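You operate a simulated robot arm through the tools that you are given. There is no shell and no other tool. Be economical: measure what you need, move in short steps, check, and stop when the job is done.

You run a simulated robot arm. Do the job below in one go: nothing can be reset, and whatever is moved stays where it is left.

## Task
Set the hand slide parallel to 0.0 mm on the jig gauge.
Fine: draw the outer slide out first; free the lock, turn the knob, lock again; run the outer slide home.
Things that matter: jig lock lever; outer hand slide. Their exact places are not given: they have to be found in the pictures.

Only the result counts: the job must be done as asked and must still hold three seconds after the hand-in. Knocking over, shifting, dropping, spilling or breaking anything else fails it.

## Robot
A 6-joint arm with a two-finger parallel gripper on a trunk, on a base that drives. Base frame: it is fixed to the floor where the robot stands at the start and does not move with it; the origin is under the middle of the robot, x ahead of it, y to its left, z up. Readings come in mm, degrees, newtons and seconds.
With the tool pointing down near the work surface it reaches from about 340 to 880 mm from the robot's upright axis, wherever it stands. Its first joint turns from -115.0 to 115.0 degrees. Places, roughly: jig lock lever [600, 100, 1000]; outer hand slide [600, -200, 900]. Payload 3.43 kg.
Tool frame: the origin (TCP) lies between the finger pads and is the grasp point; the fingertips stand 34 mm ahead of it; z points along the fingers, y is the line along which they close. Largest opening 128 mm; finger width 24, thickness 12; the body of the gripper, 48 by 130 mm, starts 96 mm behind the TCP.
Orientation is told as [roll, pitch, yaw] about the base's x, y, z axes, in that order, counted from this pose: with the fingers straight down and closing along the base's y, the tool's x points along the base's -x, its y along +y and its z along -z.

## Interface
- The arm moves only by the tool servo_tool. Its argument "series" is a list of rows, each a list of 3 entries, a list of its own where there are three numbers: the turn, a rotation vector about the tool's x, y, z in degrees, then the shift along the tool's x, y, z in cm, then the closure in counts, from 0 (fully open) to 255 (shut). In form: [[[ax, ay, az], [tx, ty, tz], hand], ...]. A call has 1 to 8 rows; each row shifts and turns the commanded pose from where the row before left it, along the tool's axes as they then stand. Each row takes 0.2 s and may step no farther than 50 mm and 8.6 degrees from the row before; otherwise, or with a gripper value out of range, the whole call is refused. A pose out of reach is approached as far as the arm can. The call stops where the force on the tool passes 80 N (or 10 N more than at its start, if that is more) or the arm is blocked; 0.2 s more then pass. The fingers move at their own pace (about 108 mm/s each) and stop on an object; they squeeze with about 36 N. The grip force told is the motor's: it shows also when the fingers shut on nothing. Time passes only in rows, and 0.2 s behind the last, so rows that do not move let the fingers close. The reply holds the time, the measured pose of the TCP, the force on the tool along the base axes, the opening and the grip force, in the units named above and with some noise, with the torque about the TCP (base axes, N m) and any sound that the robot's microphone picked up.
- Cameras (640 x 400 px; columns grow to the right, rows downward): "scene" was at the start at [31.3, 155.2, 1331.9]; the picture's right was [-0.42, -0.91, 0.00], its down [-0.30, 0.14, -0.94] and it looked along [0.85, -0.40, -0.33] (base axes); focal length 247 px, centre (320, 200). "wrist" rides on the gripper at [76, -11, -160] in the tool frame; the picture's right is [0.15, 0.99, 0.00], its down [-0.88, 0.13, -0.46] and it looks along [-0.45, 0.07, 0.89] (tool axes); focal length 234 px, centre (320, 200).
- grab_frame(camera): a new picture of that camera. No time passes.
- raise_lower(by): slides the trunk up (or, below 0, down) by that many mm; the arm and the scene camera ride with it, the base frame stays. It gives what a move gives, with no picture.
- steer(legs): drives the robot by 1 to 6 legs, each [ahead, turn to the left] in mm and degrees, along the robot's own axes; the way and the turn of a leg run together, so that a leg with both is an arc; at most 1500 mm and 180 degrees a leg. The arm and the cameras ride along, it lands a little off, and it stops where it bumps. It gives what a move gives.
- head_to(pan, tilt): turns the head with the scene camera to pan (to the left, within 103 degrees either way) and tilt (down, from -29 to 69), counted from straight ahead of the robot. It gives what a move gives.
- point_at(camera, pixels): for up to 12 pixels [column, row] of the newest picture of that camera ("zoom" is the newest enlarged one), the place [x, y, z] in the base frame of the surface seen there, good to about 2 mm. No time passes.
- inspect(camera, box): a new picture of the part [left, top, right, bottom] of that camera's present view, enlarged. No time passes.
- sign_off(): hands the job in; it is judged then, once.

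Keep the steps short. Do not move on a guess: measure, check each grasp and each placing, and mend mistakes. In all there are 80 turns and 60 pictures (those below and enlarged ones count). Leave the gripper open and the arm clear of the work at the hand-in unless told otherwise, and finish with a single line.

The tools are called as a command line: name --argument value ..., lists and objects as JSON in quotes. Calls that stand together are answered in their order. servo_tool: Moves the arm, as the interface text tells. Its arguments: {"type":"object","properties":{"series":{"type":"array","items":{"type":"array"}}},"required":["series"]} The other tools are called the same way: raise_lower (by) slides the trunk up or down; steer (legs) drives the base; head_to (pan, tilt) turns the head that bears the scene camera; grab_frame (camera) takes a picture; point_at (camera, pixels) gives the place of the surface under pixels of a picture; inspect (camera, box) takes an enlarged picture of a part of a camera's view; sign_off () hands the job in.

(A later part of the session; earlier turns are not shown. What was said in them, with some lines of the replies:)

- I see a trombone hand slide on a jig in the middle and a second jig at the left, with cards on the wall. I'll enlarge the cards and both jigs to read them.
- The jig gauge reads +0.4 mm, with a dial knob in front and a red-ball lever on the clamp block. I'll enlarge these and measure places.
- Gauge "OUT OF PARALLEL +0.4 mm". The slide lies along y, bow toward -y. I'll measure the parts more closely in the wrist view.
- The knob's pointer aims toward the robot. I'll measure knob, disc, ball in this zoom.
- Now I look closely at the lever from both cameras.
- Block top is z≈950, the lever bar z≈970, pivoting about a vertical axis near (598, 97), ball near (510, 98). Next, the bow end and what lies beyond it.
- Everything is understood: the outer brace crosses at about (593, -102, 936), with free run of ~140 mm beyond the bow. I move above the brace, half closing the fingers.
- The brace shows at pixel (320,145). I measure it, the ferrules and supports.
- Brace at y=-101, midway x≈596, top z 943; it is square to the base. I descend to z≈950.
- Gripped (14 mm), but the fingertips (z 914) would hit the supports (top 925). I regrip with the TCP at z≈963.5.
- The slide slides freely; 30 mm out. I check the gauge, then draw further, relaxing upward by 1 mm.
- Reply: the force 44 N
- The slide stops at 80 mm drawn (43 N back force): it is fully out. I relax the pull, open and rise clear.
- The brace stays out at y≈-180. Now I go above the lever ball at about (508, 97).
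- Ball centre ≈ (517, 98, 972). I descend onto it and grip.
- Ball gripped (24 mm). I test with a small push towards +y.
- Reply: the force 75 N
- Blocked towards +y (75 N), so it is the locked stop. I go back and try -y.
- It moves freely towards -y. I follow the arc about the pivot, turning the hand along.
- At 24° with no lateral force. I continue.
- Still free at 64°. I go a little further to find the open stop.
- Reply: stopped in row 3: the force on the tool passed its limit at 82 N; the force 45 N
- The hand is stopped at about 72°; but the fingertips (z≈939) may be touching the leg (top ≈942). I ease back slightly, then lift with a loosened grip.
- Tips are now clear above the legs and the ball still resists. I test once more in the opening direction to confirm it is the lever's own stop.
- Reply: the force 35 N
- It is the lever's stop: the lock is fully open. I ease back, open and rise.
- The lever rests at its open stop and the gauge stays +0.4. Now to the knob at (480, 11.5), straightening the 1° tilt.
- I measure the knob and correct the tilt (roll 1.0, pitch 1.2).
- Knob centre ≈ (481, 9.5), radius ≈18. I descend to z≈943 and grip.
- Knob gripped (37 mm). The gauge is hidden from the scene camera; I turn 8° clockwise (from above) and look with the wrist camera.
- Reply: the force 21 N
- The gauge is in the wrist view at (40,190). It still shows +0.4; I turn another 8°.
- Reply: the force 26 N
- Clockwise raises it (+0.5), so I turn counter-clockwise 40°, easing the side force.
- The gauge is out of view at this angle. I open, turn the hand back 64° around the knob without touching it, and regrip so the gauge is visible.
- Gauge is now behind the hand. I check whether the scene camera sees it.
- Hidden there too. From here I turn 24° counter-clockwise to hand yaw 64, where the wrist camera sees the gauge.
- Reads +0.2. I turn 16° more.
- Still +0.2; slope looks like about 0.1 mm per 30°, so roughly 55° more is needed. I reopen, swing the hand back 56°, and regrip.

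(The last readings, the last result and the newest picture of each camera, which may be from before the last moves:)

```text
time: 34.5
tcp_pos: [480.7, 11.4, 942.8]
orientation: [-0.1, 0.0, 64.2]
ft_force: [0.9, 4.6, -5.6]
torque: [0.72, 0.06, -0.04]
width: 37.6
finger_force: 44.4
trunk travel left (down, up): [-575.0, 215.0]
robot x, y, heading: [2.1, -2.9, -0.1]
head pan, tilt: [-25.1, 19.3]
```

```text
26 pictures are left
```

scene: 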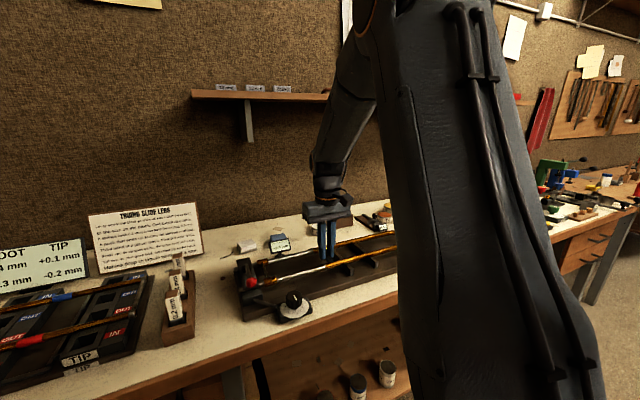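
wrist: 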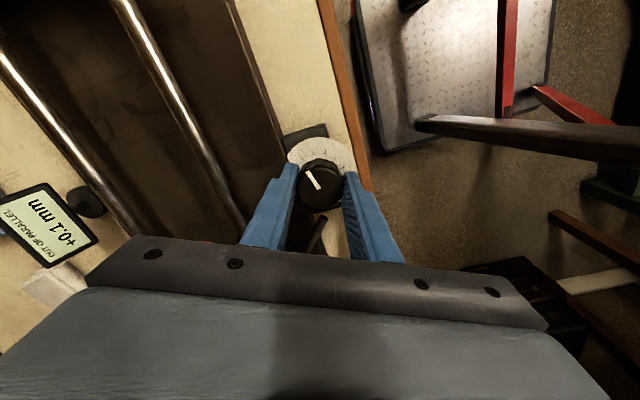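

Reads +0.1. 16° more.

servo_tool --series '[[[0, 0, -8], [0, 0, 0], 255], [[0, 0, -8], [0, 0, 0], 255], [[0, 0, 0], [0, 0, 0], 255]]'

inspect --camera "wrist" --box '[0, 80, 120, 220]'

```text
time: 35.3
tcp_pos: [480.9, 10.7, 943.4]
orientation: [-0.1, 0.0, 80.3]
ft_force: [3.6, 3.9, 1.2]
torque: [0.45, 0.26, 0.02]
width: 37.5
finger_force: 45.2
trunk travel left (down, up): [-575.0, 215.0]
robot x, y, heading: [-3.6, 2.4, 0.1]
head pan, tilt: [-25.1, 19.3]
```

```text
2.86 times, centred on (60, 150) of wrist
```

zoom: 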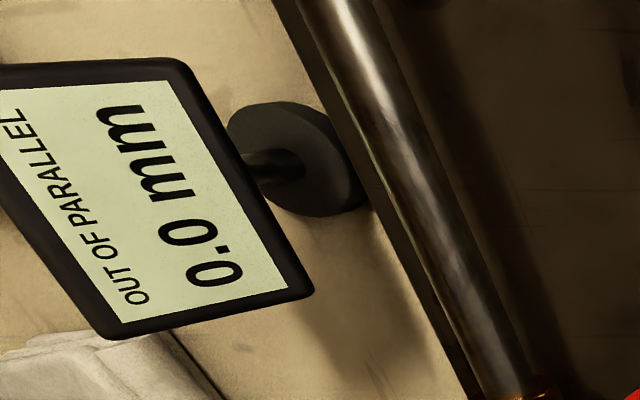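

It reads 0.0. I open the fingers, rise and check the dial pointer and the gauge after release.

servo_tool --series '[[[0, 0, 0], [0, 0, 0], 130], [[0, 0, 0], [0, 0, 0], 130], [[0, 0, 0], [0, 0, -4], 130], [[0, 0, 0], [0, 0, -4], 130], [[0, 0, 0], [0, 0, 0], 130]]'

inspect --camera "wrist" --box '[260, 90, 380, 190]'

grab_frame --camera "wrist"

```text
time: 36.5
tcp_pos: [480.0, 10.3, 1023.8]
orientation: [-0.1, 0.0, 80.2]
ft_force: [-0.2, -0.2, 0.3]
torque: [0.0, 0.03, -0.03]
width: 62.7
finger_force: 0.0
trunk travel left (down, up): [-575.0, 215.0]
robot x, y, heading: [-0.4, -3.7, 0.3]
head pan, tilt: [-25.1, 19.3]
```

```text
4.00 times, centred on (320, 140) of wrist
```

zoom: 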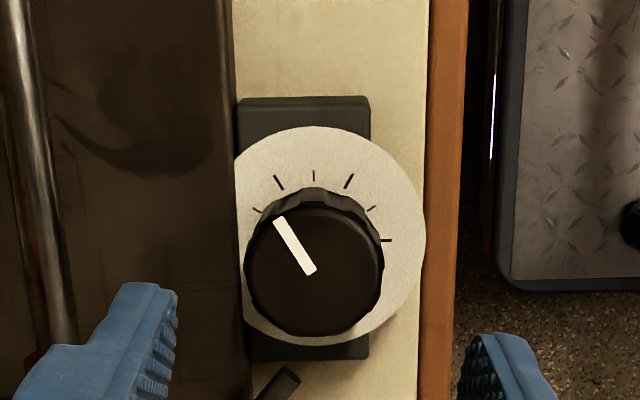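

```text
23 pictures are left
```

wrist: 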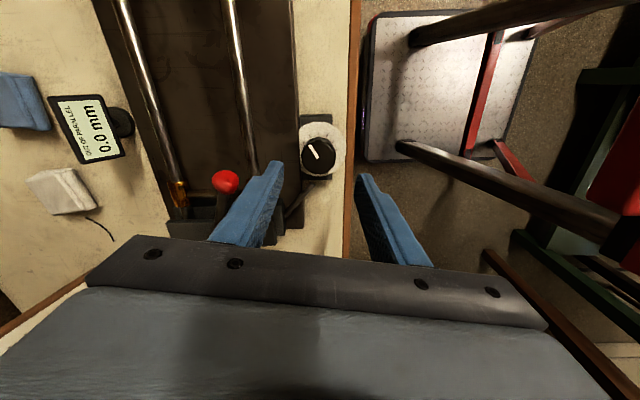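

The pointer sits right on a long tick, 120° from the start, and the gauge reads 0.0. Now I locate the ball for re-locking.

inspect --camera "wrist" --box '[150, 140, 270, 240]'

point_at --camera "wrist" --pixels '[[225, 182], [214, 182], [236, 182], [225, 173], [226, 192], [221, 205], [214, 228]]'

```text
4.00 times, centred on (210, 190) of wrist
```

zoom: 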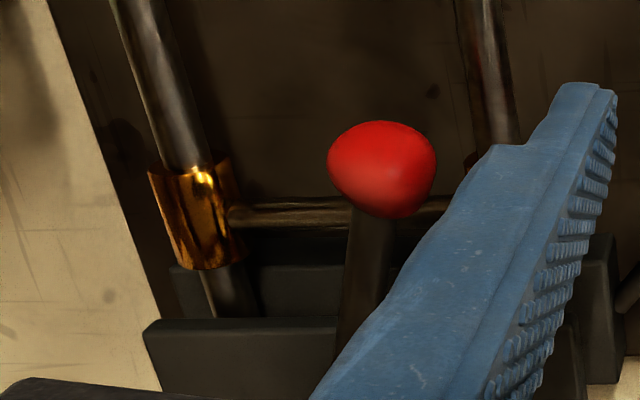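

```text
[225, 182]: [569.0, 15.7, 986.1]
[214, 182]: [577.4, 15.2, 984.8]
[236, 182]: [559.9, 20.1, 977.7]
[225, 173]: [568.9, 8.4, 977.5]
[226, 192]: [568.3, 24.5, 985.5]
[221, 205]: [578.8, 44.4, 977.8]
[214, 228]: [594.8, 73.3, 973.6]
```

Ball centre ≈ (570, 19, 974). I rise, move over it, turn the hand to yaw 72 and descend to TCP z≈986 so the tips stay above the legs.

servo_tool --series '[[[0, 0, 0], [0, 0, -4.0], 130], [[0, 0, 0], [-0.84, -2.9, 0], 130], [[0, 0, 0], [-0.84, -2.9, 0], 130], [[0, 0, 0], [-0.84, -2.9, 0], 130], [[0, 0, 8], [0, 0, 0], 130], [[0, 0, 0], [0, 0, 0], 130]]'

grab_frame --camera "wrist"

```text
time: 37.9
tcp_pos: [571.4, 20.1, 1063.6]
orientation: [0.0, 0.1, 72.1]
ft_force: [0.5, -0.4, 0.6]
torque: [-0.02, 0.01, 0.02]
width: 62.6
finger_force: 0.2
trunk travel left (down, up): [-575.0, 215.0]
robot x, y, heading: [4.0, 0.3, 0.3]
head pan, tilt: [-25.1, 19.3]
```

```text
21 pictures are left
```

wrist: 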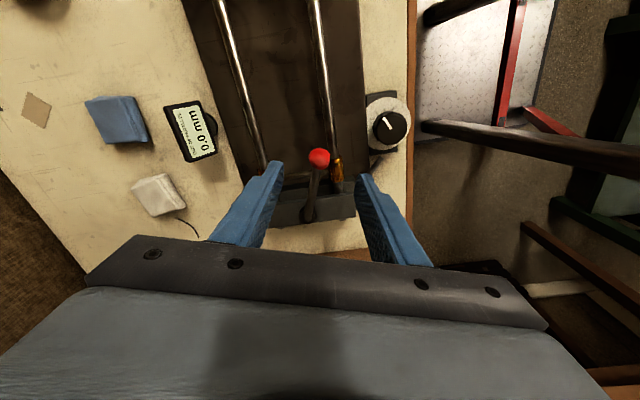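

The ball (319,158) is centred between the fingers. I descend 78 mm and grip.

servo_tool --series '[[[0, 0, 0], [0, 0, 4.0], 130], [[0, 0, 0], [0, 0, 3.8], 130], [[0, 0, 0], [0, 0, 0], 180], [[0, 0, 0], [0, 0, 0], 255], [[0, 0, 0], [0, 0, 0], 255], [[0, 0, 0], [0, 0, 0], 255]]'

```text
time: 39.3
tcp_pos: [570.1, 20.5, 985.7]
orientation: [-0.1, 0.0, 72.2]
ft_force: [2.1, 0.6, -1.9]
torque: [0.24, -0.06, 0.01]
width: 23.4
finger_force: 45.2
trunk travel left (down, up): [-575.0, 215.0]
robot x, y, heading: [0.2, -1.9, 0.3]
head pan, tilt: [-25.1, 19.3]
```

Gripped. I swing back along the arc.

servo_tool --series '[[[0, 0, 8], [-0.08, 1.11, 0], 255], [[0, 0, 8], [-0.08, 1.11, 0], 255], [[0, 0, 8], [-0.08, 1.11, 0], 255], [[0, 0, 8], [-0.08, 1.11, 0], 255], [[0, 0, 0], [0, 0, 0], 255]]'

servo_tool --series '[[[0, 0, 8], [-0.08, 1.11, 0], 255], [[0, 0, 8], [-0.08, 1.11, 0], 255], [[0, 0, 8], [-0.08, 1.11, 0], 255], [[0, 0, 8], [-0.08, 1.11, 0], 255], [[0, 0, 0], [0, 0, 0], 255]]'

```text
time: 40.5
tcp_pos: [534.0, 45.3, 984.5]
orientation: [0.0, -0.1, 40.1]
ft_force: [6.0, 9.7, -5.6]
torque: [0.33, -0.23, 0.19]
width: 23.5
finger_force: 45.6
trunk travel left (down, up): [-575.0, 215.0]
robot x, y, heading: [-8.0, -3.3, 0.3]
head pan, tilt: [-25.1, 19.3]
```

```text
time: 41.7
tcp_pos: [517.3, 85.7, 986.2]
orientation: [0.1, -0.2, 8.2]
ft_force: [18.4, 2.1, -8.5]
torque: [0.18, -0.79, -0.09]
width: 23.6
finger_force: 45.2
trunk travel left (down, up): [-575.0, 215.0]
robot x, y, heading: [2.3, -0.8, 0.4]
head pan, tilt: [-25.1, 19.3]
```

Last stretch to the locked stop, easing the radial force.

servo_tool --series '[[[0, 0, 8], [-0.2, 1.15, 0], 255], [[0, 0, 0], [0, 0.3, 0], 255], [[0, 0, 0], [0, 0.2, 0], 255], [[0, 0, 0], [0, 0, 0], 255]]'

```text
time: 42.7
tcp_pos: [516.8, 96.4, 985.3]
orientation: [-0.2, 0.1, 0.2]
ft_force: [6.1, -43.2, 2.1]
torque: [-0.43, -0.31, -0.1]
width: 23.5
finger_force: 45.0
trunk travel left (down, up): [-575.0, 215.0]
robot x, y, heading: [-3.4, -0.3, 0.1]
head pan, tilt: [-25.1, 19.3]
```

It meets the stop (43 N) at the original locked place (y≈96.4). A last small push, then ease, open and rise.

servo_tool --series '[[[0, 0, 0], [0, 0.2, 0], 255], [[0, 0, 0], [0, 0, 0], 255]]'

servo_tool --series '[[[0, 0, 0], [0, -0.6, 0], 255], [[0, 0, 0], [0, 0, 0], 150], [[0, 0, 0], [0, 0, 0], 130], [[0, 0, 0], [0, 0, -4.0], 130], [[0, 0, 0], [0, 0, -4.0], 130], [[0, 0, 0], [0, 0, 0], 130]]'

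inspect --camera "wrist" --box '[160, 80, 480, 280]'

inspect --camera "scene" --box '[225, 210, 385, 320]'

```text
time: 43.3
tcp_pos: [516.3, 98.4, 984.5]
orientation: [-0.1, 0.0, 0.3]
ft_force: [1.1, -64.3, 5.0]
torque: [-0.59, 0.74, 0.04]
width: 23.6
finger_force: 45.0
trunk travel left (down, up): [-575.0, 215.0]
robot x, y, heading: [0.9, -2.0, 0.0]
head pan, tilt: [-25.1, 19.3]
```

```text
time: 44.7
tcp_pos: [517.3, 97.7, 1066.8]
orientation: [0.1, -0.1, 0.2]
ft_force: [-0.2, -0.9, 0.4]
torque: [0.0, 0.03, 0.02]
width: 62.8
finger_force: 0.1
trunk travel left (down, up): [-575.0, 215.0]
robot x, y, heading: [-3.4, -0.3, 0.1]
head pan, tilt: [-25.1, 19.3]
```

```text
2.00 times, centred on (320, 180) of wrist
```

zoom: 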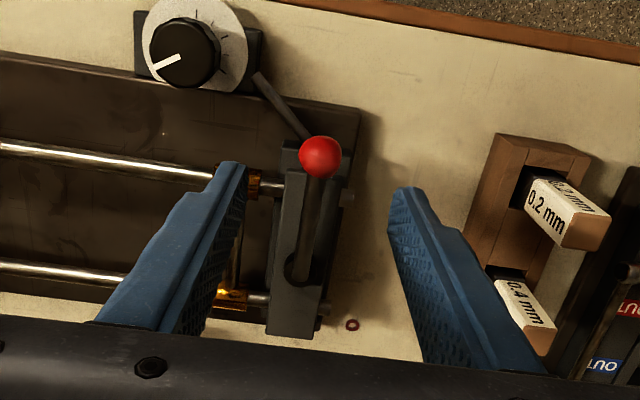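

```text
3.64 times, centred on (305, 265) of scene
```

zoom: 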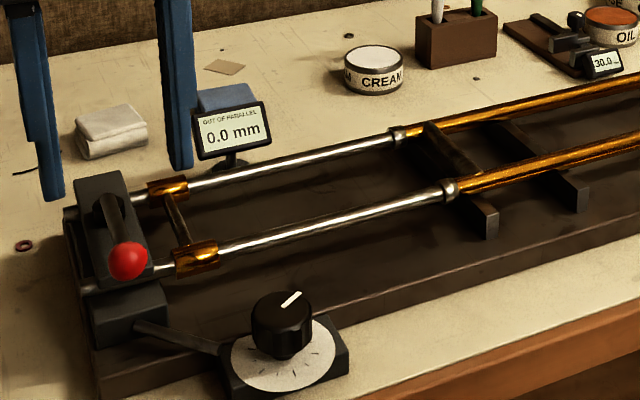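

Locked and reading 0.0. Now I go back above the brace at (596, -180).

servo_tool --series '[[[0, 0, 0], [-1.31, -4.63, 0.33], 170], [[0, 0, 0], [-1.31, -4.63, 0.33], 170], [[0, 0, 0], [-1.31, -4.63, 0.33], 170], [[0, 0, 0], [-1.31, -4.63, 0.33], 170], [[0, 0, 0], [-1.31, -4.63, 0.33], 170], [[0, 0, 0], [-1.32, -4.63, 0.33], 170], [[0, 0, 0], [0, 0, 0], 170]]'

grab_frame --camera "wrist"

point_at --camera "wrist" --pixels '[[324, 130], [322, 145], [320, 160], [318, 175]]'

```text
time: 46.3
tcp_pos: [597.7, -179.9, 1044.8]
orientation: [0.0, -0.1, 0.1]
ft_force: [-0.1, 0.1, 0.4]
torque: [0.02, -0.05, -0.01]
width: 42.6
finger_force: 0.1
trunk travel left (down, up): [-575.0, 215.0]
robot x, y, heading: [-5.2, -0.9, 0.2]
head pan, tilt: [-25.1, 19.3]
```

```text
18 pictures are left
```

wrist: 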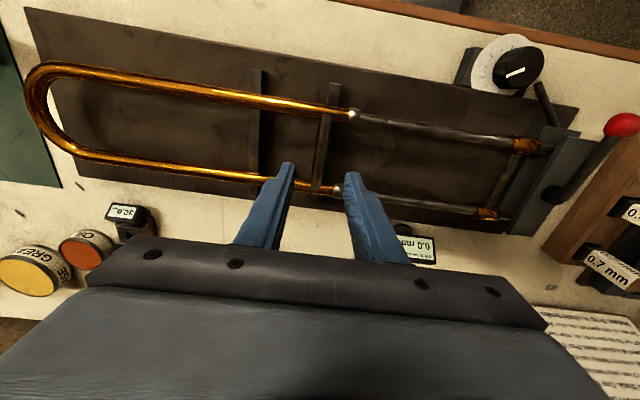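

```text
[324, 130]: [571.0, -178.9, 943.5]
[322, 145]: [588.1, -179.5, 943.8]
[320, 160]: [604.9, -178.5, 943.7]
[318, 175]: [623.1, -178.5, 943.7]
```

Brace at y=-179. I descend to z≈965, grip and push home in +y to about 70 mm, then gently to the stop.

servo_tool --series '[[[0, 0, 0], [0, 0.1, 4.0], 170], [[0, 0, 0], [0, 0, 4.0], 170], [[0, 0, 0], [0, 0, 0], 170], [[0, 0, 0], [0, 0, 0], 255], [[0, 0, 0], [0, 0, 0], 255]]'

servo_tool --series '[[[0, 0, 0], [0, 1.0, 0], 255], [[0, 0, 0], [0, 1.5, 0], 255], [[0, 0, 0], [0, 1.5, 0], 255], [[0, 0, 0], [0, 1.5, 0], 255], [[0, 0, 0], [0, 1.5, 0], 255], [[0, 0, 0], [0, 0, 0], 255]]'

```text
time: 47.5
tcp_pos: [598.3, -179.5, 964.4]
orientation: [0.0, -0.2, 0.1]
ft_force: [2.1, -0.9, -5.7]
torque: [-0.08, -0.88, -0.88]
width: 14.7
finger_force: 44.9
trunk travel left (down, up): [-575.0, 215.0]
robot x, y, heading: [-0.5, -5.3, 0.3]
head pan, tilt: [-25.1, 19.3]
```

```text
time: 48.9
tcp_pos: [597.9, -108.4, 965.1]
orientation: [0.0, 0.0, 0.2]
ft_force: [15.8, 1.0, -20.9]
torque: [0.04, -0.15, -0.89]
width: 14.7
finger_force: 44.7
trunk travel left (down, up): [-575.0, 215.0]
robot x, y, heading: [-0.3, -0.2, 0.3]
head pan, tilt: [-25.1, 19.3]
```

At -108. Small steps now to find the home stop.

servo_tool --series '[[[0, 0, 0], [-0.1, 0.4, 0.1], 255], [[0, 0, 0], [0, 0.4, 0], 255], [[0, 0, 0], [0, 0.3, 0], 255], [[0, 0, 0], [0, 0, 0], 255]]'

```text
time: 49.9
tcp_pos: [598.0, -97.4, 965.5]
orientation: [0.0, -0.2, 0.2]
ft_force: [14.9, -1.1, -11.8]
torque: [0.03, -0.02, -0.9]
width: 14.6
finger_force: 44.9
trunk travel left (down, up): [-575.0, 215.0]
robot x, y, heading: [-2.9, 2.1, 0.3]
head pan, tilt: [-25.1, 19.3]
```

No stop yet, so the slide was not fully home at the start. I continue in short steps.

servo_tool --series '[[[0, 0, 0], [0, 0.5, 0], 255], [[0, 0, 0], [0, 0.5, 0], 255], [[0, 0, 0], [0, 0.5, 0], 255], [[0, 0, 0], [0, 0.5, 0], 255], [[0, 0, 0], [0, 0.5, 0], 255], [[0, 0, 0], [0, 0, 0], 255]]'

grab_frame --camera "scene"

```text
time: 51.3
tcp_pos: [597.8, -72.6, 964.6]
orientation: [0.0, 0.0, 0.3]
ft_force: [14.7, -0.8, -8.6]
torque: [0.0, -0.3, -0.92]
width: 14.5
finger_force: 44.8
trunk travel left (down, up): [-575.0, 215.0]
robot x, y, heading: [-0.5, 0.8, 0.2]
head pan, tilt: [-25.1, 19.3]
```

```text
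17 pictures are left
```

scene: 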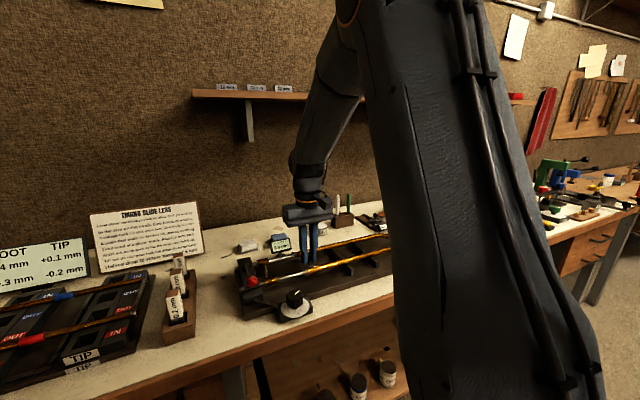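

The slide follows freely. I keep on in short steps to the stop.

servo_tool --series '[[[0, 0, 0], [0, 0.6, 0], 255], [[0, 0, 0], [0, 0.6, 0], 255], [[0, 0, 0], [0, 0.6, 0], 255], [[0, 0, 0], [0, 0.6, 0], 255], [[0, 0, 0], [0, 0.6, 0], 255], [[0, 0, 0], [0, 0, 0], 255]]'

inspect --camera "scene" --box '[225, 210, 385, 320]'

```text
time: 52.7
tcp_pos: [598.2, -43.8, 964.0]
orientation: [0.0, -0.1, 0.2]
ft_force: [21.1, 0.9, 1.9]
torque: [0.05, -0.61, -0.92]
width: 14.8
finger_force: 44.8
trunk travel left (down, up): [-575.0, 215.0]
robot x, y, heading: [-3.8, 1.5, 0.1]
head pan, tilt: [-25.1, 19.3]
```

```text
3.64 times, centred on (305, 265) of scene
```

zoom: 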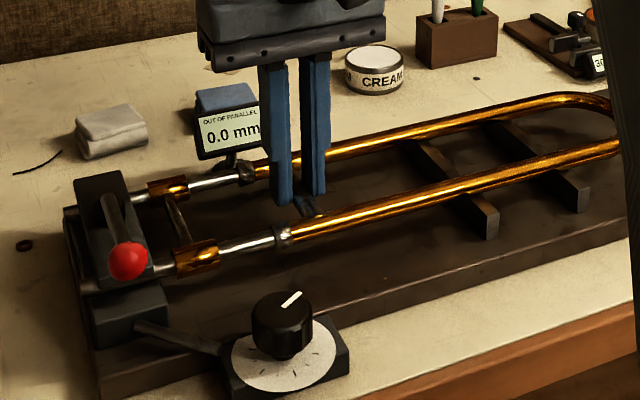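

Ferrules are ~40 mm from the barrels; gauge 0.0. I continue.

servo_tool --series '[[[0, 0, 0], [-0.1, 0.6, 0], 255], [[0, 0, 0], [0, 0.6, 0], 255], [[0, 0, 0], [0, 0.5, 0], 255], [[0, 0, 0], [0, 0.4, 0], 255], [[0, 0, 0], [0, 0, 0], 255]]'

servo_tool --series '[[[0, 0, 0], [0, 0.4, 0], 255], [[0, 0, 0], [0, 0.4, 0], 255], [[0, 0, 0], [0, 0.4, 0], 255], [[0, 0, 0], [0, 0.4, 0], 255], [[0, 0, 0], [0, 0.4, 0], 255], [[0, 0, 0], [0, 0, 0], 255]]'

```text
time: 53.9
tcp_pos: [598.4, -22.8, 964.9]
orientation: [0.0, -0.1, 0.2]
ft_force: [13.5, -1.4, 14.3]
torque: [0.05, 0.38, -0.9]
width: 14.6
finger_force: 45.0
trunk travel left (down, up): [-575.0, 215.0]
robot x, y, heading: [-3.3, 1.8, 0.2]
head pan, tilt: [-25.1, 19.3]
```

```text
time: 55.3
tcp_pos: [598.0, -9.3, 965.4]
orientation: [-0.2, -0.1, 0.2]
ft_force: [18.1, -73.2, 2.8]
torque: [-2.15, -1.19, -0.59]
width: 14.8
finger_force: 44.5
trunk travel left (down, up): [-575.0, 215.0]
robot x, y, heading: [-2.6, 1.0, -0.3]
head pan, tilt: [-25.1, 19.3]
```

Home stop reached at y≈-9.5 (73 N). I ease the push, open, rise and check.

servo_tool --series '[[[0, 0, 0], [0, -0.5, 0], 255], [[0, 0, 0], [0, 0, 0], 190], [[0, 0, 0], [0, 0, 0], 190], [[0, 0, 0], [0, 0, -4.0], 190], [[0, 0, 0], [0, 0, -4.0], 150], [[0, 0, 0], [0, 0, -4.0], 100], [[0, 0, 0], [0, 0, 0], 0]]'

grab_frame --camera "wrist"

inspect --camera "scene" --box '[225, 210, 385, 320]'

```text
time: 56.9
tcp_pos: [596.8, -7.3, 1084.6]
orientation: [0.0, -0.1, 0.3]
ft_force: [-0.4, 0.0, 0.9]
torque: [0.01, 0.0, -0.02]
width: 128.4
finger_force: 0.2
trunk travel left (down, up): [-575.0, 215.0]
robot x, y, heading: [2.3, -0.3, 0.2]
head pan, tilt: [-25.1, 19.3]
```

```text
15 pictures are left
```

wrist: 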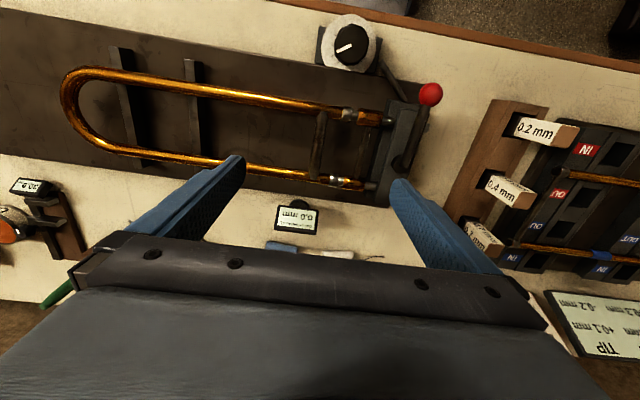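

```text
3.64 times, centred on (305, 265) of scene
```

zoom: 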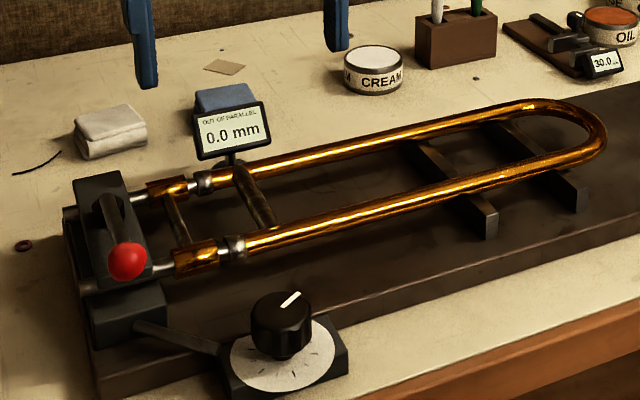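

The slide lies home against the barrels. I check the joint closely for a gap.

inspect --camera "wrist" --box '[300, 80, 450, 200]'

inspect --camera "scene" --box '[240, 240, 300, 285]'

```text
3.33 times, centred on (375, 140) of wrist
```

zoom: 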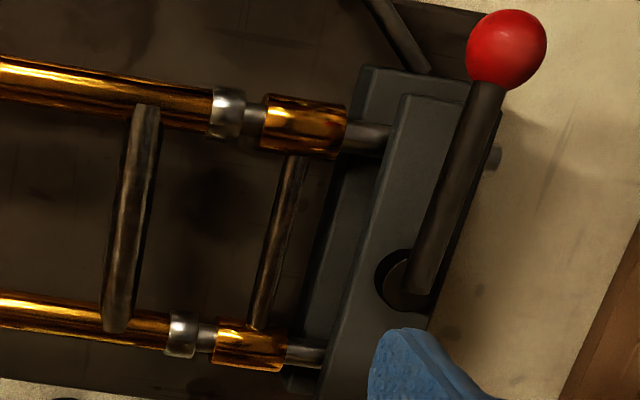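

```text
8.89 times, centred on (270, 262) of scene
```

zoom: 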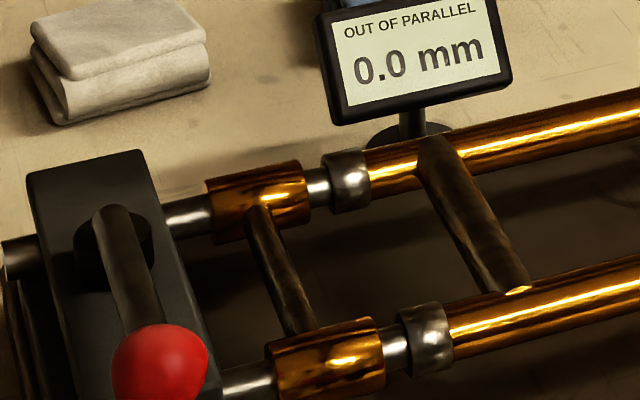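

An even gap of ~8 mm remains on both legs. I measure whether the brace still stands at the stop.

point_at --camera "wrist" --pixels '[[320, 130], [318, 148], [342, 114], [354, 116], [351, 115], [337, 182]]'

```text
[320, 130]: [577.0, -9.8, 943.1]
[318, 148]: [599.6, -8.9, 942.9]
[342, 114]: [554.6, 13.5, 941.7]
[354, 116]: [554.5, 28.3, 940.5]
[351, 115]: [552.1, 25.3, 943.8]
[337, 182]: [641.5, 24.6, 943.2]
```

The brace still stands at the stop (y≈-9.3), so it is fully home, with the lock shut and the gauge at 0.0. I raise the arm further clear and take a last look.

servo_tool --series '[[[0, 0, 0], [0, 0, -4.5], 0], [[0, 0, 0], [0, 0, -4.5], 0], [[0, 0, 0], [0, 0, -4.5], 0], [[0, 0, 0], [0, 0, 0], 0]]'

inspect --camera "scene" --box '[225, 210, 385, 320]'

```text
time: 57.9
tcp_pos: [597.8, -5.7, 1218.3]
orientation: [0.0, -0.1, 0.1]
ft_force: [0.0, 0.0, 0.1]
torque: [-0.02, 0.0, -0.02]
width: 128.0
finger_force: 0.0
trunk travel left (down, up): [-575.0, 215.0]
robot x, y, heading: [-0.7, 1.2, 0.1]
head pan, tilt: [-25.1, 19.3]
```

```text
3.64 times, centred on (305, 265) of scene
```

zoom: 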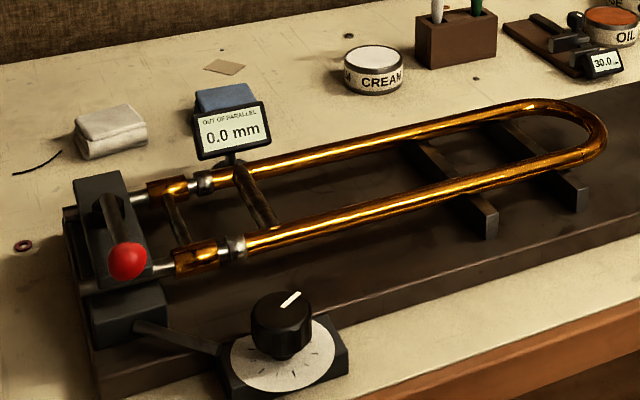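

All is as asked: gauge 0.0 mm, lever locked, slide home, arm clear. I hand in.

sign_off

```text
The job is handed in.
```

The jig gauge reads 0.0 mm with the lock lever shut, the outer slide pushed in to its stop (about 8 mm short of the barrels on both legs), and the gripper open and clear.
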